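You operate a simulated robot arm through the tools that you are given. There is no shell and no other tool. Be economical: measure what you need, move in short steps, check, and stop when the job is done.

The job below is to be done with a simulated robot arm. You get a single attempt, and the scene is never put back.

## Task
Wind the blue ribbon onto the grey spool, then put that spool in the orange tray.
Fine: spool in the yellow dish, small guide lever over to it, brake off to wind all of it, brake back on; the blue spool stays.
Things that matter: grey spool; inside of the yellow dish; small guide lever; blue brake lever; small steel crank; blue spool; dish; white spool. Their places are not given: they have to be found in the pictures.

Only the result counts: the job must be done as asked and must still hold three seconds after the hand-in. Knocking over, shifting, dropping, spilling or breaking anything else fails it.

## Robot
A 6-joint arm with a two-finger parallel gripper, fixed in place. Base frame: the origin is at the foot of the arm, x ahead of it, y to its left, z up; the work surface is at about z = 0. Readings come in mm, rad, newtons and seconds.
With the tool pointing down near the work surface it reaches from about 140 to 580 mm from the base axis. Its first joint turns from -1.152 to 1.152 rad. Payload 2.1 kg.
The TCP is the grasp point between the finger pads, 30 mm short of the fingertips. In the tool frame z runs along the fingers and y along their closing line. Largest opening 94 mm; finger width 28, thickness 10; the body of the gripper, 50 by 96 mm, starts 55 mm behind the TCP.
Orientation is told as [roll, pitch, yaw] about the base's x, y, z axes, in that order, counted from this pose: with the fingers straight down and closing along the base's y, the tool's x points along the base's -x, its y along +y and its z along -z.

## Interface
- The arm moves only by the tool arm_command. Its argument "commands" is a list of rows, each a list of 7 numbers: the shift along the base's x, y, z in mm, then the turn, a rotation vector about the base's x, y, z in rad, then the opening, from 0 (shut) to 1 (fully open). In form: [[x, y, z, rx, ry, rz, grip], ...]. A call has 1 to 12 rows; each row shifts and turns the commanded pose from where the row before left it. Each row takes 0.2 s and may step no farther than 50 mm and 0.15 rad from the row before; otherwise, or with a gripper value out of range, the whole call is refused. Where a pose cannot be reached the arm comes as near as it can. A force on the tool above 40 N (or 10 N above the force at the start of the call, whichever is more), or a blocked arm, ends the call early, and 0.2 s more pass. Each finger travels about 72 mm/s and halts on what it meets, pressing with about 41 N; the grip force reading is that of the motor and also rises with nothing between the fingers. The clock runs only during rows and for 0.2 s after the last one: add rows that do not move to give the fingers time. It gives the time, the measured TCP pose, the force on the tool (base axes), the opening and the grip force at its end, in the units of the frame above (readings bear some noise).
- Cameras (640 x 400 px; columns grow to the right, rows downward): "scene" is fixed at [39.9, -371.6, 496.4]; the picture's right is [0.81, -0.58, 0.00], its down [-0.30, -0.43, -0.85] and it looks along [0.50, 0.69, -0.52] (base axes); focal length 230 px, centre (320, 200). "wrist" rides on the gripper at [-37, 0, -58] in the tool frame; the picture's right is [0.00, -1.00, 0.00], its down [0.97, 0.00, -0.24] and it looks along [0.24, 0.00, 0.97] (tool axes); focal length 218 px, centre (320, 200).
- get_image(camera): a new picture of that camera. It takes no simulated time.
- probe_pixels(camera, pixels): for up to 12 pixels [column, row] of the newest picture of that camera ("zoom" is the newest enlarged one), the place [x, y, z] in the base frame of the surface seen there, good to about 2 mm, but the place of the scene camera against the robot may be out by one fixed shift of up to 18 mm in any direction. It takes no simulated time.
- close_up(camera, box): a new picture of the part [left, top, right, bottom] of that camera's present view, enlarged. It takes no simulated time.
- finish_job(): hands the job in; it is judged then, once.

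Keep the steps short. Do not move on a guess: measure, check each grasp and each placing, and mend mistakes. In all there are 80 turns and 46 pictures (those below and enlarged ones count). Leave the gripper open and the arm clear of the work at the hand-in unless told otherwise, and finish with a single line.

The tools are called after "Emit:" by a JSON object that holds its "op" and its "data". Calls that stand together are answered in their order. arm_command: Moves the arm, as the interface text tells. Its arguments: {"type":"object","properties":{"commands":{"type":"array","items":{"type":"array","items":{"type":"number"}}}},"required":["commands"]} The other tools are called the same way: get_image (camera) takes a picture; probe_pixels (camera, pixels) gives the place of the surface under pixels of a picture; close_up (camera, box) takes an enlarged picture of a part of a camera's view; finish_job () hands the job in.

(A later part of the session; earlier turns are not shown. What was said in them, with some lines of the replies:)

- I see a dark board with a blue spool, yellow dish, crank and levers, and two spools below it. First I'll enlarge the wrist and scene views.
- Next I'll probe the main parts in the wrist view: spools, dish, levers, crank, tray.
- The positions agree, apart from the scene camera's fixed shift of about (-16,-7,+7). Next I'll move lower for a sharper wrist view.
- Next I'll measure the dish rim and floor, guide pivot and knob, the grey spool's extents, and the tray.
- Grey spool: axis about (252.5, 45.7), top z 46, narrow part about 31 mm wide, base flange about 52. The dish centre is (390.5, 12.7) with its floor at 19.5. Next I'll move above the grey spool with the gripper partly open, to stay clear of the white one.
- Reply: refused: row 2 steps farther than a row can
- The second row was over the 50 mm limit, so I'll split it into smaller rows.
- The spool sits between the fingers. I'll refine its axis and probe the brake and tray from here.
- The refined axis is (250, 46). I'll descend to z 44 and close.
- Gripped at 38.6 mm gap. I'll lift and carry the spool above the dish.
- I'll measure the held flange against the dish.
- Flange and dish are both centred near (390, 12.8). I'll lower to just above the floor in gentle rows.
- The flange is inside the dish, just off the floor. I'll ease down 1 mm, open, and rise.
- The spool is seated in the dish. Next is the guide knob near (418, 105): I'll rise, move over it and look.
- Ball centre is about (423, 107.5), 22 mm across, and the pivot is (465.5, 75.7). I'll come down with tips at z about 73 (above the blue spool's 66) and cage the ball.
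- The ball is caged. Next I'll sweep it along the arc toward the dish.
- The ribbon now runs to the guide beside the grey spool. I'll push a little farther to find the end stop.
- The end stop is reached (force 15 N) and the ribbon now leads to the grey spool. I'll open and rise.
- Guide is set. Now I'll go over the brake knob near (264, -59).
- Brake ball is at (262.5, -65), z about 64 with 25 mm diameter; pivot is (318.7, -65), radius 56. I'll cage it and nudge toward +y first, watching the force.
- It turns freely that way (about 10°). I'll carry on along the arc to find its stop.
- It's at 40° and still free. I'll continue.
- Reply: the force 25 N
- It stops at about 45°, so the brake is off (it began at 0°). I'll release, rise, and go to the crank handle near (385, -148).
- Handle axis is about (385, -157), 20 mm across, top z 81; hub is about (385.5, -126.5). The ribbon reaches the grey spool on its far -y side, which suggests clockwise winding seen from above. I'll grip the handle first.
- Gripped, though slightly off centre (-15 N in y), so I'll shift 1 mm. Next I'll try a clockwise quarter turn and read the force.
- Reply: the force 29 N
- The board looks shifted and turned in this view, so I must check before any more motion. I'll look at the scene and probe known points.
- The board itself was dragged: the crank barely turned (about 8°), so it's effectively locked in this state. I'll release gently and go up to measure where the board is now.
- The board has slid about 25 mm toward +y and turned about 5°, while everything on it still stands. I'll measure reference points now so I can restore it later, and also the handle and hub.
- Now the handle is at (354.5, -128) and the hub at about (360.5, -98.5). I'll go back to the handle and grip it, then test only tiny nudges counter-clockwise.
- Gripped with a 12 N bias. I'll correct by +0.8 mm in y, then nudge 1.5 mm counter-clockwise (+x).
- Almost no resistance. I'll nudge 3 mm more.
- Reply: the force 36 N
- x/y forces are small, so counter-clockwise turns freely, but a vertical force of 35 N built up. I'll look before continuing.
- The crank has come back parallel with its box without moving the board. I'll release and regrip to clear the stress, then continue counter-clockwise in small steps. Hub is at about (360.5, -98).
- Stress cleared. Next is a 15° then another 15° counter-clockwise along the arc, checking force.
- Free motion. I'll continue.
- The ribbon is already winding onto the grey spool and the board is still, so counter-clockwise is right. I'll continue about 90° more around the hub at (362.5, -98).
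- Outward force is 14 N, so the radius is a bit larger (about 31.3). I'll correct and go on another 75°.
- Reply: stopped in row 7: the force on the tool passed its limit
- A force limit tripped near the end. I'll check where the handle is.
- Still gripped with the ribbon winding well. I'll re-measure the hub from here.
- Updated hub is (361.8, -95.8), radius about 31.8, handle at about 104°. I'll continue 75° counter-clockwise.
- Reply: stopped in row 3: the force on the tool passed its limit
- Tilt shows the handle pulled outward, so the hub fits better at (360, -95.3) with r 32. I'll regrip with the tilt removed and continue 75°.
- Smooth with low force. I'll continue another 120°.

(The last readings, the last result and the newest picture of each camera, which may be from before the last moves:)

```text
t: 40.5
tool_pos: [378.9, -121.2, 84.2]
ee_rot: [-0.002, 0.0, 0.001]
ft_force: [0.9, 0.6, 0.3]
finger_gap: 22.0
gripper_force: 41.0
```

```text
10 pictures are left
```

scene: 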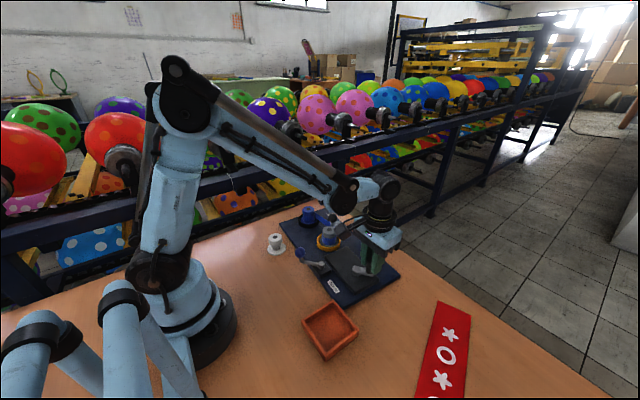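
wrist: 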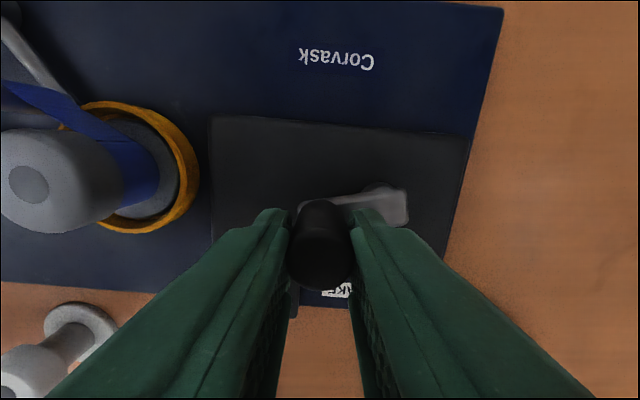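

One turn is done with low forces. I'll continue with a further half turn.

Emit:
{"op": "arm_command", "data": {"commands": [[6.1, 5.8, 0, 0, 0, 0, 0.1], [4.3, 7.1, 0, 0, 0, 0, 0.1], [2.4, 8, 0, 0, 0, 0, 0.1], [0.2, 8.3, 0, 0, 0, 0, 0.1], [-1.9, 8.2, 0, 0, 0, 0, 0.1], [-4, 7.3, 0, 0, 0, 0, 0.1], [-5.8, 6.1, 0, 0, 0, 0, 0.1], [-7.1, 4.3, 0, 0, 0, 0, 0.1], [-8, 2.4, 0, 0, 0, 0, 0.1], [-8.3, 0.2, 0, 0, 0, 0, 0.1], [-8.2, -1.9, 0, 0, 0, 0, 0.1], [0, 0, 0, 0, 0, 0, 0.1]]}}

Emit:
{"op": "close_up", "data": {"camera": "scene", "box": [270, 195, 410, 295]}}

```text
t: 43.1
tool_pos: [348.3, -66.1, 85.3]
ee_rot: [-0.002, -0.002, -0.001]
ft_force: [2.0, -3.9, -0.1]
finger_gap: 21.9
gripper_force: 41.0
```

```text
4.00 times, centred on (340, 245) of scene
```

zoom: 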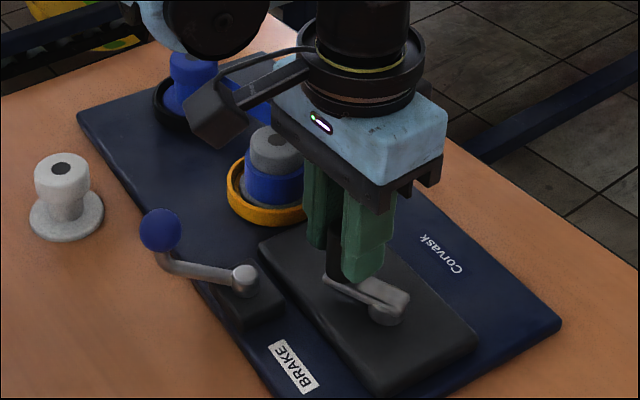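

Blue spool is thinning and the grey one filling. I'll continue another 165°.

Emit:
{"op": "arm_command", "data": {"commands": [[-7.3, -4, 0, 0, 0, 0, 0.1], [-6.1, -5.8, 0, 0, 0, 0, 0.1], [-4.3, -7, 0, 0, 0, 0, 0.1], [-2.4, -8, 0, 0, 0, 0, 0.1], [-0.2, -8.3, 0, 0, 0, 0, 0.1], [1.9, -8.2, 0, 0, 0, 0, 0.1], [4, -7.3, 0, 0, 0, 0, 0.1], [5.8, -6.1, 0, 0, 0, 0, 0.1], [7.1, -4.3, 0, 0, 0, 0, 0.1], [8, -2.4, 0, 0, 0, 0, 0.1], [8.3, -0.2, 0, 0, 0, 0, 0.1], [0, 0, 0, 0, 0, 0, 0.1]]}}

```text
t: 45.7
tool_pos: [364.7, -127.7, 84.6]
ee_rot: [-0.003, 0.001, -0.001]
ft_force: [1.0, -5.7, 10.9]
finger_gap: 22.1
gripper_force: 41.3
```

I'll regrip to shed the small stress and continue 120°.

Emit:
{"op": "arm_command", "data": {"commands": [[0, 0, 0, 0, 0, 0, 0.32], [0, 0, 0, 0, 0, 0, 0.1], [0, 0, 0, 0, 0, 0, 0.1], [8.2, 1.9, 0, 0, 0, 0, 0.1], [7.3, 4, 0, 0, 0, 0, 0.1], [6.1, 5.8, 0, 0, 0, 0, 0.1], [4.3, 7.1, 0, 0, 0, 0, 0.1], [2.4, 8, 0, 0, 0, 0, 0.1], [0.2, 8.3, 0, 0, 0, 0, 0.1], [-1.9, 8.2, 0, 0, 0, 0, 0.1], [-4, 7.3, 0, 0, 0, 0, 0.1], [0, 0, 0, 0, 0, 0, 0.1]]}}

Emit:
{"op": "close_up", "data": {"camera": "scene", "box": [270, 195, 410, 295]}}

```text
t: 48.3
tool_pos: [385.0, -76.8, 84.4]
ee_rot: [0.0, 0.0, 0.0]
ft_force: [3.7, 2.4, -0.4]
finger_gap: 22.3
gripper_force: 41.4
```

```text
4.00 times, centred on (340, 245) of scene
```

zoom: 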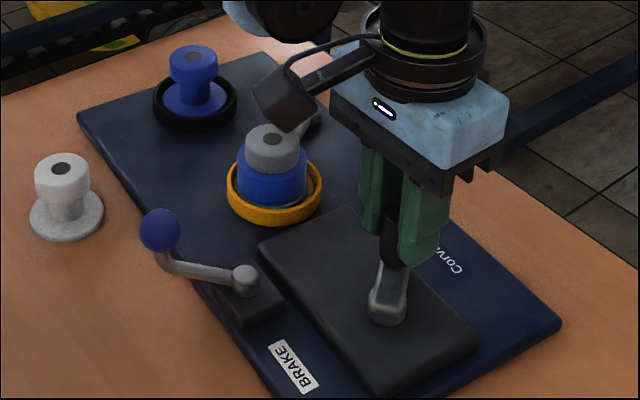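

The blue spool is bare, the span is gone and all the ribbon is on the grey spool. I'll release the handle, rise, and go over the brake knob.

Emit:
{"op": "arm_command", "data": {"commands": [[0, 0, 0, 0, 0, 0, 0.45], [0, 0, 0, 0, 0, 0, 0.45], [0, 0, 45, 0, 0, 0, 0.5], [0, 0, 40, 0, 0, 0, 0.5], [-38, 28, 0, 0, 0, 0, 0.5], [-38, 28, 0, 0, 0, 0, 0.5], [-38, 28, 0, 0, 0, 0, 0.5], [0, 0, 0, 0, 0, 0, 0.5]]}}

Emit:
{"op": "get_image", "data": {"camera": "wrist"}}

```text
t: 50.1
tool_pos: [269.8, 6.9, 170.8]
ee_rot: [-0.001, 0.001, -0.001]
ft_force: [0.2, -0.2, 0.5]
finger_gap: 46.8
gripper_force: 0.1
```

```text
7 pictures are left
```

wrist: 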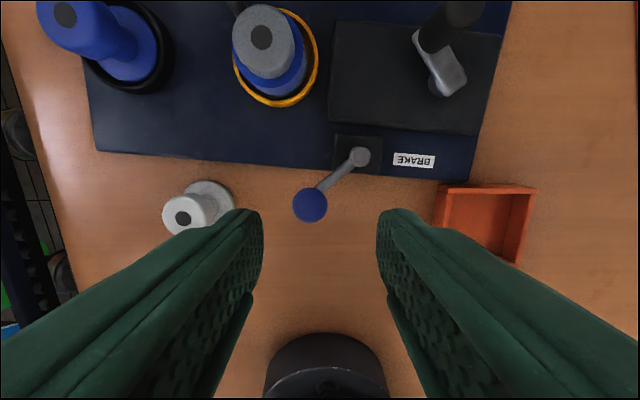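

I'll probe the brake ball, pivot and other reference points.

Emit:
{"op": "probe_pixels", "data": {"camera": "wrist", "pixels": [[310, 204], [294, 204], [327, 204], [310, 188], [310, 220], [360, 156], [262, 37], [66, 15], [97, 148], [467, 180], [440, 190], [274, 104]]}}

```text
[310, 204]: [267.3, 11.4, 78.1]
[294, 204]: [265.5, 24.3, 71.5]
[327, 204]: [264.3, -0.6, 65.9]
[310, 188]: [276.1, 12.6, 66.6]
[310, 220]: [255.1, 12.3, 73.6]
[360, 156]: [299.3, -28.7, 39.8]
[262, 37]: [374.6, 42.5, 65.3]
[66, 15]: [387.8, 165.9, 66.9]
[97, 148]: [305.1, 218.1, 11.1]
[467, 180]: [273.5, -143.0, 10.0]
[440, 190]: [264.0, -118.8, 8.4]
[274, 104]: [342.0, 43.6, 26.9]
```

Ball is at (265, 12), pivot (299.5, -29), and the lever is at 45° to the board. I'll cage it and sweep it back to its starting direction.

Emit:
{"op": "arm_command", "data": {"commands": [[-4.8, 5.1, -30, 0, 0, 0, 0.5], [0, 0, -40, 0, 0, 0, 0.5], [0, 0, -18, 0, 0, 0, 0.5], [0, 0, 0, 0, 0, 0, 0.3], [0, 0, 0, 0, 0, 0, 0.3], [-6.7, -6.7, 0, 0, 0, 0, 0.3], [-5.5, -7.7, 0, 0, 0, 0, 0.3], [-4, -8.7, 0, 0, 0, 0, 0.3], [-2.5, -9.1, 0, 0, 0, 0, 0.3], [-0.6, -4.8, 0, 0, 0, 0, 0.3], [0, 0, 0, 0, 0, 0, 0.3]]}}

```text
t: 52.5
tool_pos: [247.8, -25.6, 83.2]
ee_rot: [-0.003, 0.0, 0.0]
ft_force: [1.5, 3.4, -0.2]
finger_gap: 30.5
gripper_force: 1.9
```

Slight resistance begins at the original angle. I'll press 2.5 mm more to confirm the stop, then release and rise.

Emit:
{"op": "arm_command", "data": {"commands": [[0, -1.5, 0, 0, 0, 0, 0.3], [0, -1, 0, 0, 0, 0, 0.3], [0, 0, 0, 0, 0, 0, 0.3]]}}

```text
t: 53.3
tool_pos: [248.0, -27.1, 82.8]
ee_rot: [-0.001, -0.001, 0.001]
ft_force: [2.8, 10.3, 3.6]
finger_gap: 33.9
gripper_force: 5.2
```

The stop is confirmed, so the brake is back on. I'll open, rise and go above the grey spool.

Emit:
{"op": "arm_command", "data": {"commands": [[0, 3, 0, 0, 0, 0, 0.55], [0, 0, 0, 0, 0, 0, 0.55], [0, 0, 40, 0, 0, 0, 0.55], [0, 0, 37, 0, 0, 0, 0.6], [43, 21, 0, 0, 0, 0, 0.6], [43, 21, 0, 0, 0, 0, 0.6], [43, 22, 0, 0, 0, 0, 0.6], [0, 0, 0, 0, 0, 0, 0.6]]}}

Emit:
{"op": "get_image", "data": {"camera": "wrist"}}

```text
t: 55.1
tool_pos: [377.2, 40.5, 159.1]
ee_rot: [-0.002, -0.001, 0.001]
ft_force: [-0.1, -0.3, -0.6]
finger_gap: 56.3
gripper_force: 0.0
```

```text
6 pictures are left
```

wrist: 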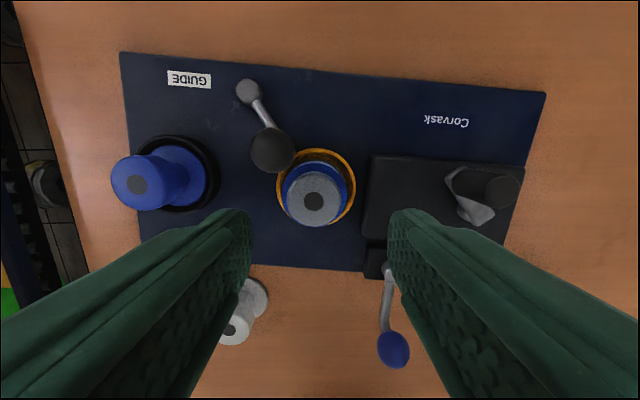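

I'll probe the spool top, ribbon bulk, guide ball, and board reference points.

Emit:
{"op": "probe_pixels", "data": {"camera": "wrist", "pixels": [[314, 201], [286, 201], [342, 201], [314, 174], [314, 224], [272, 150], [272, 168], [320, 162], [248, 92], [140, 184], [388, 270], [348, 180]]}}

```text
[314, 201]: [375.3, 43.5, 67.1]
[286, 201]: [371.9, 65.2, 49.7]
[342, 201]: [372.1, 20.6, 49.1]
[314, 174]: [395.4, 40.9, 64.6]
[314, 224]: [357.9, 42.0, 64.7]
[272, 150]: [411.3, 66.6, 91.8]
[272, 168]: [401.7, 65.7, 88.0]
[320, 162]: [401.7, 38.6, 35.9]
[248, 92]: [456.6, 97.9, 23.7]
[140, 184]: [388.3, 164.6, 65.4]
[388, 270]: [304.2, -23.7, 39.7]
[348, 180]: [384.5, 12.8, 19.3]
```

Grey spool axis is (376, 42); ribbon reaches z 50 and the bare top is z 50–66. I'll grip the top with tips at z 53, then lift.

Emit:
{"op": "arm_command", "data": {"commands": [[-1.2, 1.5, -40, 0, 0, 0, 0.52], [0, 0, -36, 0, 0, 0, 0.52], [0, 0, 0, 0, 0, 0, 0.52], [0, 0, 0, 0, 0, 0, 0.3], [0, 0, 0, 0, 0, 0, 0.3], [0, 0, 0, 0, 0, 0, 0.3]]}}

```text
t: 56.5
tool_pos: [374.9, 43.6, 82.9]
ee_rot: [-0.002, 0.001, 0.0]
ft_force: [-0.3, -0.1, -0.2]
finger_gap: 37.8
gripper_force: 41.6
```

Gripped at 37.8 mm. I'll lift and check the hold, then carry toward the tray centre (227.5, -159.5).

Emit:
{"op": "arm_command", "data": {"commands": [[0, 0, 20, 0, 0, 0, 0.3], [0, 0, 35, 0, 0, 0, 0.3], [0, 0, 35, 0, 0, 0, 0.3], [-24.6, -34, 0, 0, 0, 0, 0.3], [-24.6, -34, 0, 0, 0, 0, 0.3], [-24.6, -34, 0, 0, 0, 0, 0.3], [-24.6, -34, 0, 0, 0, 0, 0.3], [-24.6, -34, 0, 0, 0, 0, 0.3], [-24.6, -33, 0, 0, 0, 0, 0.3], [0, 0, 0, 0, 0, 0, 0.3]]}}

Emit:
{"op": "get_image", "data": {"camera": "wrist"}}

```text
t: 58.7
tool_pos: [227.2, -161.9, 171.1]
ee_rot: [-0.001, 0.001, 0.0]
ft_force: [0.5, 0.1, -0.1]
finger_gap: 38.0
gripper_force: 41.2
```

```text
5 pictures are left
```

wrist: 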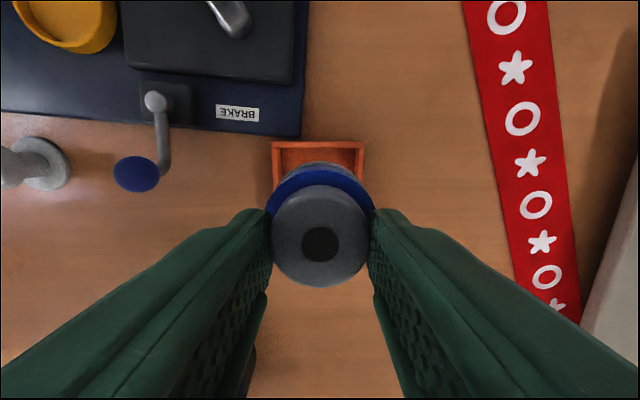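

Emit:
{"op": "probe_pixels", "data": {"camera": "wrist", "pixels": [[274, 148], [362, 148], [318, 144], [318, 155], [276, 165], [360, 165], [319, 163], [300, 130], [155, 102], [150, 20]]}}

```text
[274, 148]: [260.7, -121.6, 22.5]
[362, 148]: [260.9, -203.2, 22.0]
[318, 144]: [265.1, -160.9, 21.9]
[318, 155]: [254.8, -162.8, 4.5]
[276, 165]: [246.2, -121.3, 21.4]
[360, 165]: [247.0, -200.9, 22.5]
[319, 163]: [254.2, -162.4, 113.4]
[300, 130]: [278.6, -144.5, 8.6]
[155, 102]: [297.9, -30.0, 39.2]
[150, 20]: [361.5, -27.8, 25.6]
```

Tray centre is (227.5, -161.8) with floor z 4, and the spool is directly above. I'll lower it and release.

Emit:
{"op": "arm_command", "data": {"commands": [[0, 0, -40, 0, 0, 0, 0.3], [0, 0, -40, 0, 0, 0, 0.3], [0, 0, -15, 0, 0, 0, 0.3], [0, 0, -5, 0, 0, 0, 0.3], [0, 0, -2.5, 0, 0, 0, 0.3], [0, 0, 0, 0, 0, 0, 0.3]]}}

```text
t: 60.1
tool_pos: [227.2, -161.5, 68.7]
ee_rot: [-0.002, 0.002, 0.0]
ft_force: [0.9, 0.7, 0.1]
finger_gap: 38.0
gripper_force: 41.0
```

No contact force and just above the floor. I'll open, rise clear, and check the spool in the tray with one scene close-up.

Emit:
{"op": "arm_command", "data": {"commands": [[0, 0, -0.8, 0, 0, 0, 0.3], [0, 0, 0, 0, 0, 0, 0.55], [0, 0, 0, 0, 0, 0, 0.55], [0, 0, 25, 0, 0, 0, 0.55], [0, 0, 45, 0, 0, 0, 0.55], [0, 0, 45, 0, 0, 0, 0.55], [30, 20, 0, 0, 0, 0, 0.7], [35, 25, 0, 0, 0, 0, 1], [35, 25, 0, 0, 0, 0, 1], [36, 16.5, 0, 0, 0, 0, 1], [0, 0, 0, 0, 0, 0, 1]]}}

Emit:
{"op": "close_up", "data": {"camera": "scene", "box": [260, 195, 460, 365]}}

```text
t: 62.5
tool_pos: [364.7, -74.1, 183.8]
ee_rot: [-0.001, -0.001, 0.0]
ft_force: [-0.7, 0.9, -0.1]
finger_gap: 93.9
gripper_force: 0.1
```

```text
2.35 times, centred on (360, 280) of scene
```

zoom: 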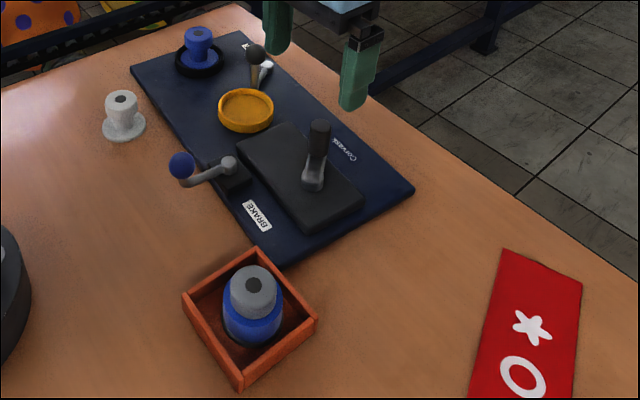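

The wound spool is in the tray. Now I'll put the board back: turn the gripper 85° so it can span the crank box (70 mm wide) along the board's x.

Emit:
{"op": "arm_command", "data": {"commands": [[0, 0, 0, 0, 0, 0.1484, 1], [0, 0, 0, 0, 0, 0.1484, 1], [0, 0, 0, 0, 0, 0.1484, 1], [0, 0, 0, 0, 0, 0.1484, 1], [0, 0, 0, 0, 0, 0.1484, 1], [0, 0, 0, 0, 0, 0.1484, 1], [0, 0, 0, 0, 0, 0.1484, 1], [0, 0, 0, 0, 0, 0.1484, 1], [0, 0, 0, 0, 0, 0.1484, 1], [0, 0, 0, 0, 0, 0.1484, 1], [0, 0, 0, 0, 0, 0, 1]]}}

Emit:
{"op": "get_image", "data": {"camera": "wrist"}}

```text
t: 64.9
tool_pos: [363.4, -75.5, 185.1]
ee_rot: [0.0, 0.001, 1.484]
ft_force: [-0.4, -0.3, -0.7]
finger_gap: 94.1
gripper_force: 0.0
```

```text
3 pictures are left
```

wrist: 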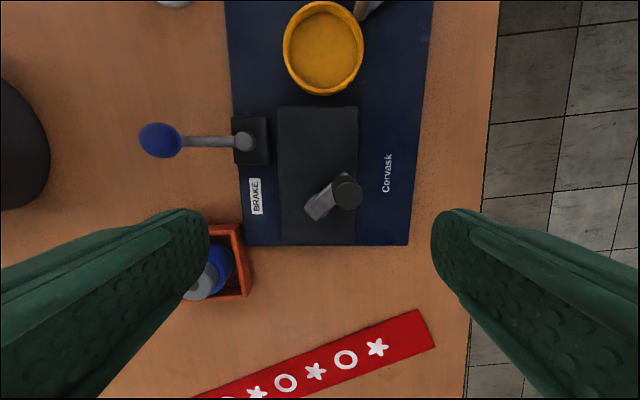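

The gripper is aligned with the box. I'll probe the box edges and nearby parts.

Emit:
{"op": "probe_pixels", "data": {"camera": "wrist", "pixels": [[282, 190], [354, 160], [282, 220], [353, 220], [267, 140], [245, 141], [287, 47], [359, 47], [323, 6], [323, 88], [248, 292], [208, 262]]}}

```text
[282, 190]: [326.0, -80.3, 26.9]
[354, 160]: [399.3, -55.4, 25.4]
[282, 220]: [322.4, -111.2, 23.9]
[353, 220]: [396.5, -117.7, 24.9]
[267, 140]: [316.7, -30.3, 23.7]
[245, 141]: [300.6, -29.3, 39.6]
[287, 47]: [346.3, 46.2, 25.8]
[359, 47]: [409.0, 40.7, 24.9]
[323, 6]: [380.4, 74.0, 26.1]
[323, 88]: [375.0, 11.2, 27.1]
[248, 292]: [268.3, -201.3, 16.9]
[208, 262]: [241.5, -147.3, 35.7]
```

At y = -100 the box spans x 323.7–397.2, clear of the handle and brake block. I'll descend there with tips at z about 15 and close on the box.

Emit:
{"op": "arm_command", "data": {"commands": [[-2.9, -24.5, 0, 0, 0, 0, 1], [0, 0, -45, 0, 0, 0, 1], [0, 0, -45, 0, 0, 0, 1], [0, 0, -30, 0, 0, 0, 1], [0, 0, -15, 0, 0, 0, 1], [0, 0, -5, 0, 0, 0, 1], [0, 0, 0, 0, 0, 0, 0.7], [0, 0, 0, 0, 0, 0, 0.7], [0, 0, 0, 0, 0, 0, 0.7]]}}

```text
t: 66.9
tool_pos: [360.0, -98.8, 45.2]
ee_rot: [0.001, 0.0, 1.484]
ft_force: [-9.5, 0.0, -0.3]
finger_gap: 79.8
gripper_force: 40.8
```

The box is gripped (79.8 mm gap, 41 N). I'll slide the board back slowly, first half.

Emit:
{"op": "arm_command", "data": {"commands": [[2.57, -2.87, 0, 0, 0, 0.0087, 0.7], [2.57, -2.87, 0, 0, 0, 0.0087, 0.7], [2.57, -2.87, 0, 0, 0, 0.0087, 0.7], [2.57, -2.87, 0, 0, 0, 0.0087, 0.7], [2.57, -2.87, 0, 0, 0, 0.0087, 0.7], [0, 0, 0, 0, 0, 0, 0.7]]}}

```text
t: 68.3
tool_pos: [373.2, -111.5, 44.9]
ee_rot: [0.0, -0.007, 1.528]
ft_force: [-13.3, 27.2, 17.0]
finger_gap: 79.9
gripper_force: 41.0
```

Moving with moderate drag. Second half next.

Emit:
{"op": "arm_command", "data": {"commands": [[2.57, -2.87, 0, 0, 0, 0.0087, 0.7], [2.57, -2.87, 0, 0, 0, 0.0087, 0.7], [2.57, -2.87, 0, 0, 0, 0.0087, 0.7], [2.57, -2.87, 0, 0, 0, 0.0087, 0.7], [2.57, -2.87, 0, 0, 0, 0.0087, 0.7], [0, 0, 0, 0, 0, 0, 0.7]]}}

```text
t: 69.7
tool_pos: [386.7, -127.5, 44.7]
ee_rot: [-0.002, -0.005, 1.571]
ft_force: [-8.9, 17.2, -0.2]
finger_gap: 79.8
gripper_force: 40.7
```

I'll release and rise to measure where the board landed.

Emit:
{"op": "arm_command", "data": {"commands": [[0, 0, 0, 0, 0, 0, 1], [0, 0, 0, 0, 0, 0, 1], [0, 0, 30, 0, 0, 0, 1], [0, 0, 45, 0, 0, 0, 1], [0, 0, 45, 0, 0, 0, 1], [0, 35, 30, 0, 0, 0, 1], [0, 35, 30, 0, 0, 0, 1], [0, 35, 30, 0, 0, 0, 1], [0, 25, 5, 0, 0, 0, 1], [0, 0, 0, 0, 0, 0, 1]]}}

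Emit:
{"op": "get_image", "data": {"camera": "wrist"}}

```text
t: 71.9
tool_pos: [385.2, 1.1, 259.0]
ee_rot: [-0.002, -0.001, 1.571]
ft_force: [0.1, 0.1, -0.3]
finger_gap: 94.0
gripper_force: 0.1
```

```text
2 pictures are left
```

wrist: 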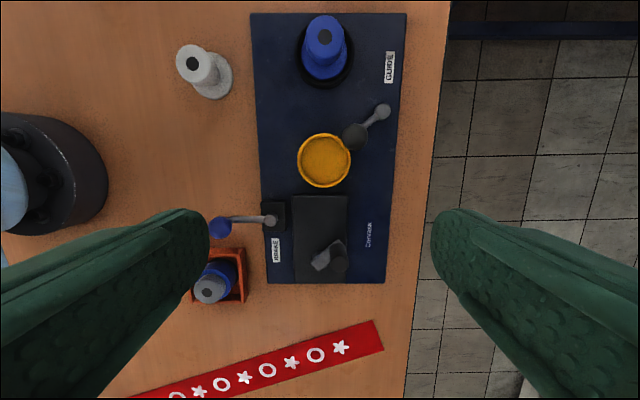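

Emit:
{"op": "probe_pixels", "data": {"camera": "wrist", "pixels": [[324, 38], [383, 110], [271, 221], [324, 134], [324, 187], [298, 160], [350, 160], [252, 15], [405, 15], [385, 282], [266, 282], [190, 64]]}}

```text
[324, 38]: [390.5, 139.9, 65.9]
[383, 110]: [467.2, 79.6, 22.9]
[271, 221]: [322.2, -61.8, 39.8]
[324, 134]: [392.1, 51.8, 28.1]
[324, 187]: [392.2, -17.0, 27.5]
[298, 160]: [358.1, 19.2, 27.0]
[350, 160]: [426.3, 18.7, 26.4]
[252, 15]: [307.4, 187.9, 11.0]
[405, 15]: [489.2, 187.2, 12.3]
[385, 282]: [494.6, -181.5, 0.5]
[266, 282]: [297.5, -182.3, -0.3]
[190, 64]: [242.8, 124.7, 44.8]
```

Within about 2–3 mm on most points. For a direct check I'll turn back to yaw 0 at the earlier viewing pose (305.7, 40.1, 258) and compare with the original picture.

Emit:
{"op": "arm_command", "data": {"commands": [[-7.2, 3.5, 0, 0, 0, -0.1428, 1], [-7.2, 3.5, 0, 0, 0, -0.1428, 1], [-7.2, 3.5, 0, 0, 0, -0.1428, 1], [-7.2, 3.5, 0, 0, 0, -0.1428, 1], [-7.2, 3.5, 0, 0, 0, -0.1428, 1], [-7.2, 3.6, 0, 0, 0, -0.1428, 1], [-7.3, 3.6, 0, 0, 0, -0.1428, 1], [-7.3, 3.6, 0, 0, 0, -0.1428, 1], [-7.3, 3.6, 0, 0, 0, -0.1428, 1], [-7.3, 3.6, 0, 0, 0, -0.1428, 1], [-7.3, 3.6, -1, 0, 0, -0.143, 1], [0, 0, 0, 0, 0, 0, 1]]}}

Emit:
{"op": "get_image", "data": {"camera": "wrist"}}

```text
t: 74.5
tool_pos: [306.9, 39.8, 258.9]
ee_rot: [-0.002, 0.001, -0.002]
ft_force: [-0.6, 0.3, 0.4]
finger_gap: 93.7
gripper_force: 0.0
```

```text
1 pictures are left
```

wrist: 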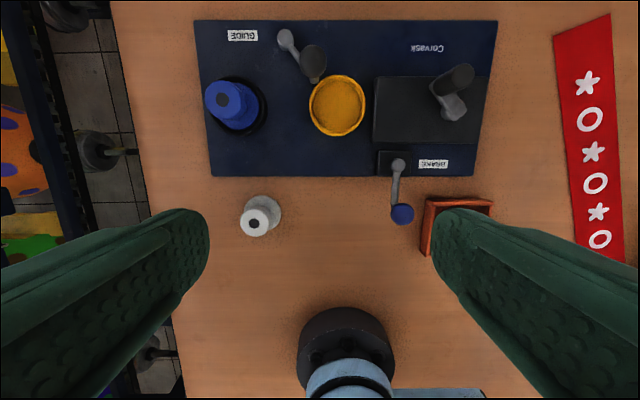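

Angle is restored and the board looks about 3 px (a few mm) toward +y. I'll probe precisely against static references.

Emit:
{"op": "probe_pixels", "data": {"camera": "wrist", "pixels": [[310, 106], [365, 106], [337, 77], [337, 135], [285, 38], [399, 164], [223, 100], [402, 212], [257, 224], [194, 21], [497, 21], [476, 176]]}}

```text
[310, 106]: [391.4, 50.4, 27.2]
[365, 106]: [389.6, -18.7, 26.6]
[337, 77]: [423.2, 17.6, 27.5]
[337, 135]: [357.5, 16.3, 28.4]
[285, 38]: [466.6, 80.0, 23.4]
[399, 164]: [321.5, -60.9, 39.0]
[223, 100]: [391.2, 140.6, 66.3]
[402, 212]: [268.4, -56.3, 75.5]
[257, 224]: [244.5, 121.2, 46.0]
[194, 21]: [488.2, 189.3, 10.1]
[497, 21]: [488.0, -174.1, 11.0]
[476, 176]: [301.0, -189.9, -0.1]
```

Residual is about +3 mm in y (and +1 in x). I'll make one small corrective slide using the same box grip: first turn and return above it.

Emit:
{"op": "arm_command", "data": {"commands": [[7.2, -15.1, 0, 0, 0, 0.1428, 1], [7.2, -15.1, 0, 0, 0, 0.1428, 1], [7.2, -15.1, 0, 0, 0, 0.1428, 1], [7.2, -15.1, 0, 0, 0, 0.1428, 1], [7.2, -15.2, 0, 0, 0, 0.1428, 1], [7.2, -15.2, 0, 0, 0, 0.1428, 1], [7.2, -15.2, 0, 0, 0, 0.1428, 1], [7.2, -15.2, 0, 0, 0, 0.1428, 1], [7.2, -15.2, 0, 0, 0, 0.1428, 1], [7.2, -15.2, 0, 0, 0, 0.1428, 1], [7.3, -15.2, 0, 0, 0, 0.143, 1], [0, 0, 0, 0, 0, 0, 1]]}}

Emit:
{"op": "arm_command", "data": {"commands": [[0, 0, -45, 0, 0, 0, 1], [0, 0, -45, 0, 0, 0, 1], [0, 0, -45, 0, 0, 0, 1], [0, 0, -40, 0, 0, 0, 1], [0, 0, -25, 0, 0, 0, 1], [0, 0, 0, 0, 0, 0, 1]]}}

```text
t: 77.1
tool_pos: [386.6, -126.5, 260.5]
ee_rot: [-0.002, -0.002, 1.572]
ft_force: [0.4, 0.0, 0.1]
finger_gap: 94.1
gripper_force: 0.1
```

```text
t: 78.5
tool_pos: [387.5, -125.8, 58.8]
ee_rot: [0.0, 0.0, 1.571]
ft_force: [-0.7, 0.7, 0.2]
finger_gap: 93.8
gripper_force: 0.0
```

I'll lower the last 13.5 mm, close, and slide -y about 5 mm gently (allowing for the take-up seen before).

Emit:
{"op": "arm_command", "data": {"commands": [[0, 0, -9, 0, 0, 0, 1], [0, 0, -4.5, 0, 0, 0, 1], [0, 0, 0, 0, 0, 0, 0.7], [0, 0, 0, 0, 0, 0, 0.7], [0, 0, 0, 0, 0, 0, 0.7], [-0.3, -1.25, 0, 0, 0, 0, 0.7], [-0.3, -1.25, 0, 0, 0, 0, 0.7], [-0.3, -1.25, 0, 0, 0, 0, 0.7], [-0.3, -1.25, 0, 0, 0, 0, 0.7], [0, 0, 0, 0, 0, 0, 0.7]]}}

```text
t: 80.7
tool_pos: [385.4, -127.0, 44.6]
ee_rot: [-0.006, -0.01, 1.575]
ft_force: [5.9, 30.7, 10.5]
finger_gap: 79.8
gripper_force: 41.4
```

Force is now at the drag threshold (about 30 N). I'll add 2.5 mm more in small rows.

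Emit:
{"op": "arm_command", "data": {"commands": [[0, -0.9, 0, 0, 0, 0, 0.7], [0, -0.8, 0, 0, 0, 0, 0.7], [0, -0.8, 0, 0, 0, 0, 0.7], [0, 0, 0, 0, 0, 0, 0.7]]}}

```text
t: 81.7
tool_pos: [386.6, -129.8, 46.2]
ee_rot: [-0.002, -0.009, 1.573]
ft_force: [-0.3, 29.8, 4.4]
finger_gap: 79.9
gripper_force: 41.3
```

The tool has moved about 3 mm at constant drag. I'll release, rise, and return to the viewing pose for the last check.

Emit:
{"op": "arm_command", "data": {"commands": [[0, 0, 0, 0, 0, 0, 1], [0, 0, 0, 0, 0, 0, 1], [0, 0, 30, 0, 0, 0, 1], [0, 0, 45, 0, 0, 0, 1], [0, 0, 45, 0, 0, 0, 1], [0, 0, 45, 0, 0, 0, 1], [0, 0, 48, 0, 0, 0, 1], [0, 0, 0, 0, 0, 0, 1]]}}

Emit:
{"op": "arm_command", "data": {"commands": [[-7.2, 15.4, 0, 0, 0, -0.1428, 1], [-7.2, 15.4, 0, 0, 0, -0.1428, 1], [-7.2, 15.4, 0, 0, 0, -0.1428, 1], [-7.2, 15.4, 0, 0, 0, -0.1428, 1], [-7.2, 15.4, 0, 0, 0, -0.1428, 1], [-7.2, 15.4, 0, 0, 0, -0.1428, 1], [-7.2, 15.4, 0, 0, 0, -0.1428, 1], [-7.2, 15.4, 0, 0, 0, -0.1428, 1], [-7.2, 15.4, 0, 0, 0, -0.1428, 1], [-7.2, 15.4, 0, 0, 0, -0.1428, 1], [-7.3, 15.6, 0, 0, 0, -0.143, 1], [0, 0, 0, 0, 0, 0, 1]]}}

Emit:
{"op": "get_image", "data": {"camera": "wrist"}}

```text
t: 83.5
tool_pos: [385.4, -132.7, 257.3]
ee_rot: [-0.003, 0.001, 1.572]
ft_force: [-0.1, 0.0, 0.1]
finger_gap: 93.9
gripper_force: 0.1
```

```text
t: 86.1
tool_pos: [305.8, 35.3, 258.2]
ee_rot: [-0.002, 0.001, -0.002]
ft_force: [-0.2, -0.4, -0.2]
finger_gap: 93.8
gripper_force: 0.1
```

```text
0 pictures are left
```

wrist: 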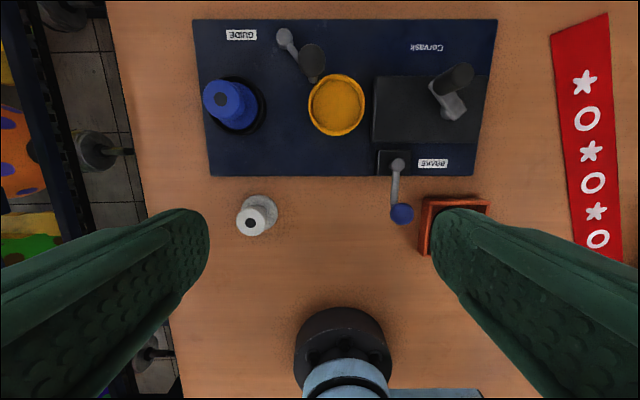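

I'll do a final probe of the board landmarks.

Emit:
{"op": "probe_pixels", "data": {"camera": "wrist", "pixels": [[309, 105], [364, 105], [336, 76], [336, 134], [285, 37], [398, 164], [222, 100], [250, 224]]}}

```text
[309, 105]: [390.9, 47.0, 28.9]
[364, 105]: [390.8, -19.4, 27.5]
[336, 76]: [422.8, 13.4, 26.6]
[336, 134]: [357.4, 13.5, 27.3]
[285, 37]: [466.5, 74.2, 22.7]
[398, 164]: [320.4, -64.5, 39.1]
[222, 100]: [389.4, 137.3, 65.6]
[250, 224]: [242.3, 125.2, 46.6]
```

The board's landmarks are back within 1–2 mm of where they started. The wound grey spool is in the tray, the brake is on, the guide is at the dish, and the blue and white spools are standing. The gripper is open and clear, so I'm handing in.

Emit:
{"op": "finish_job", "data": {}}

```text
The job is handed in.
```

The blue ribbon is fully wound onto the grey spool, which is in the orange tray with the brake back on; I dragged the board about 25 mm on the first crank attempt (wrong direction) and slid it back to within about 2 mm.
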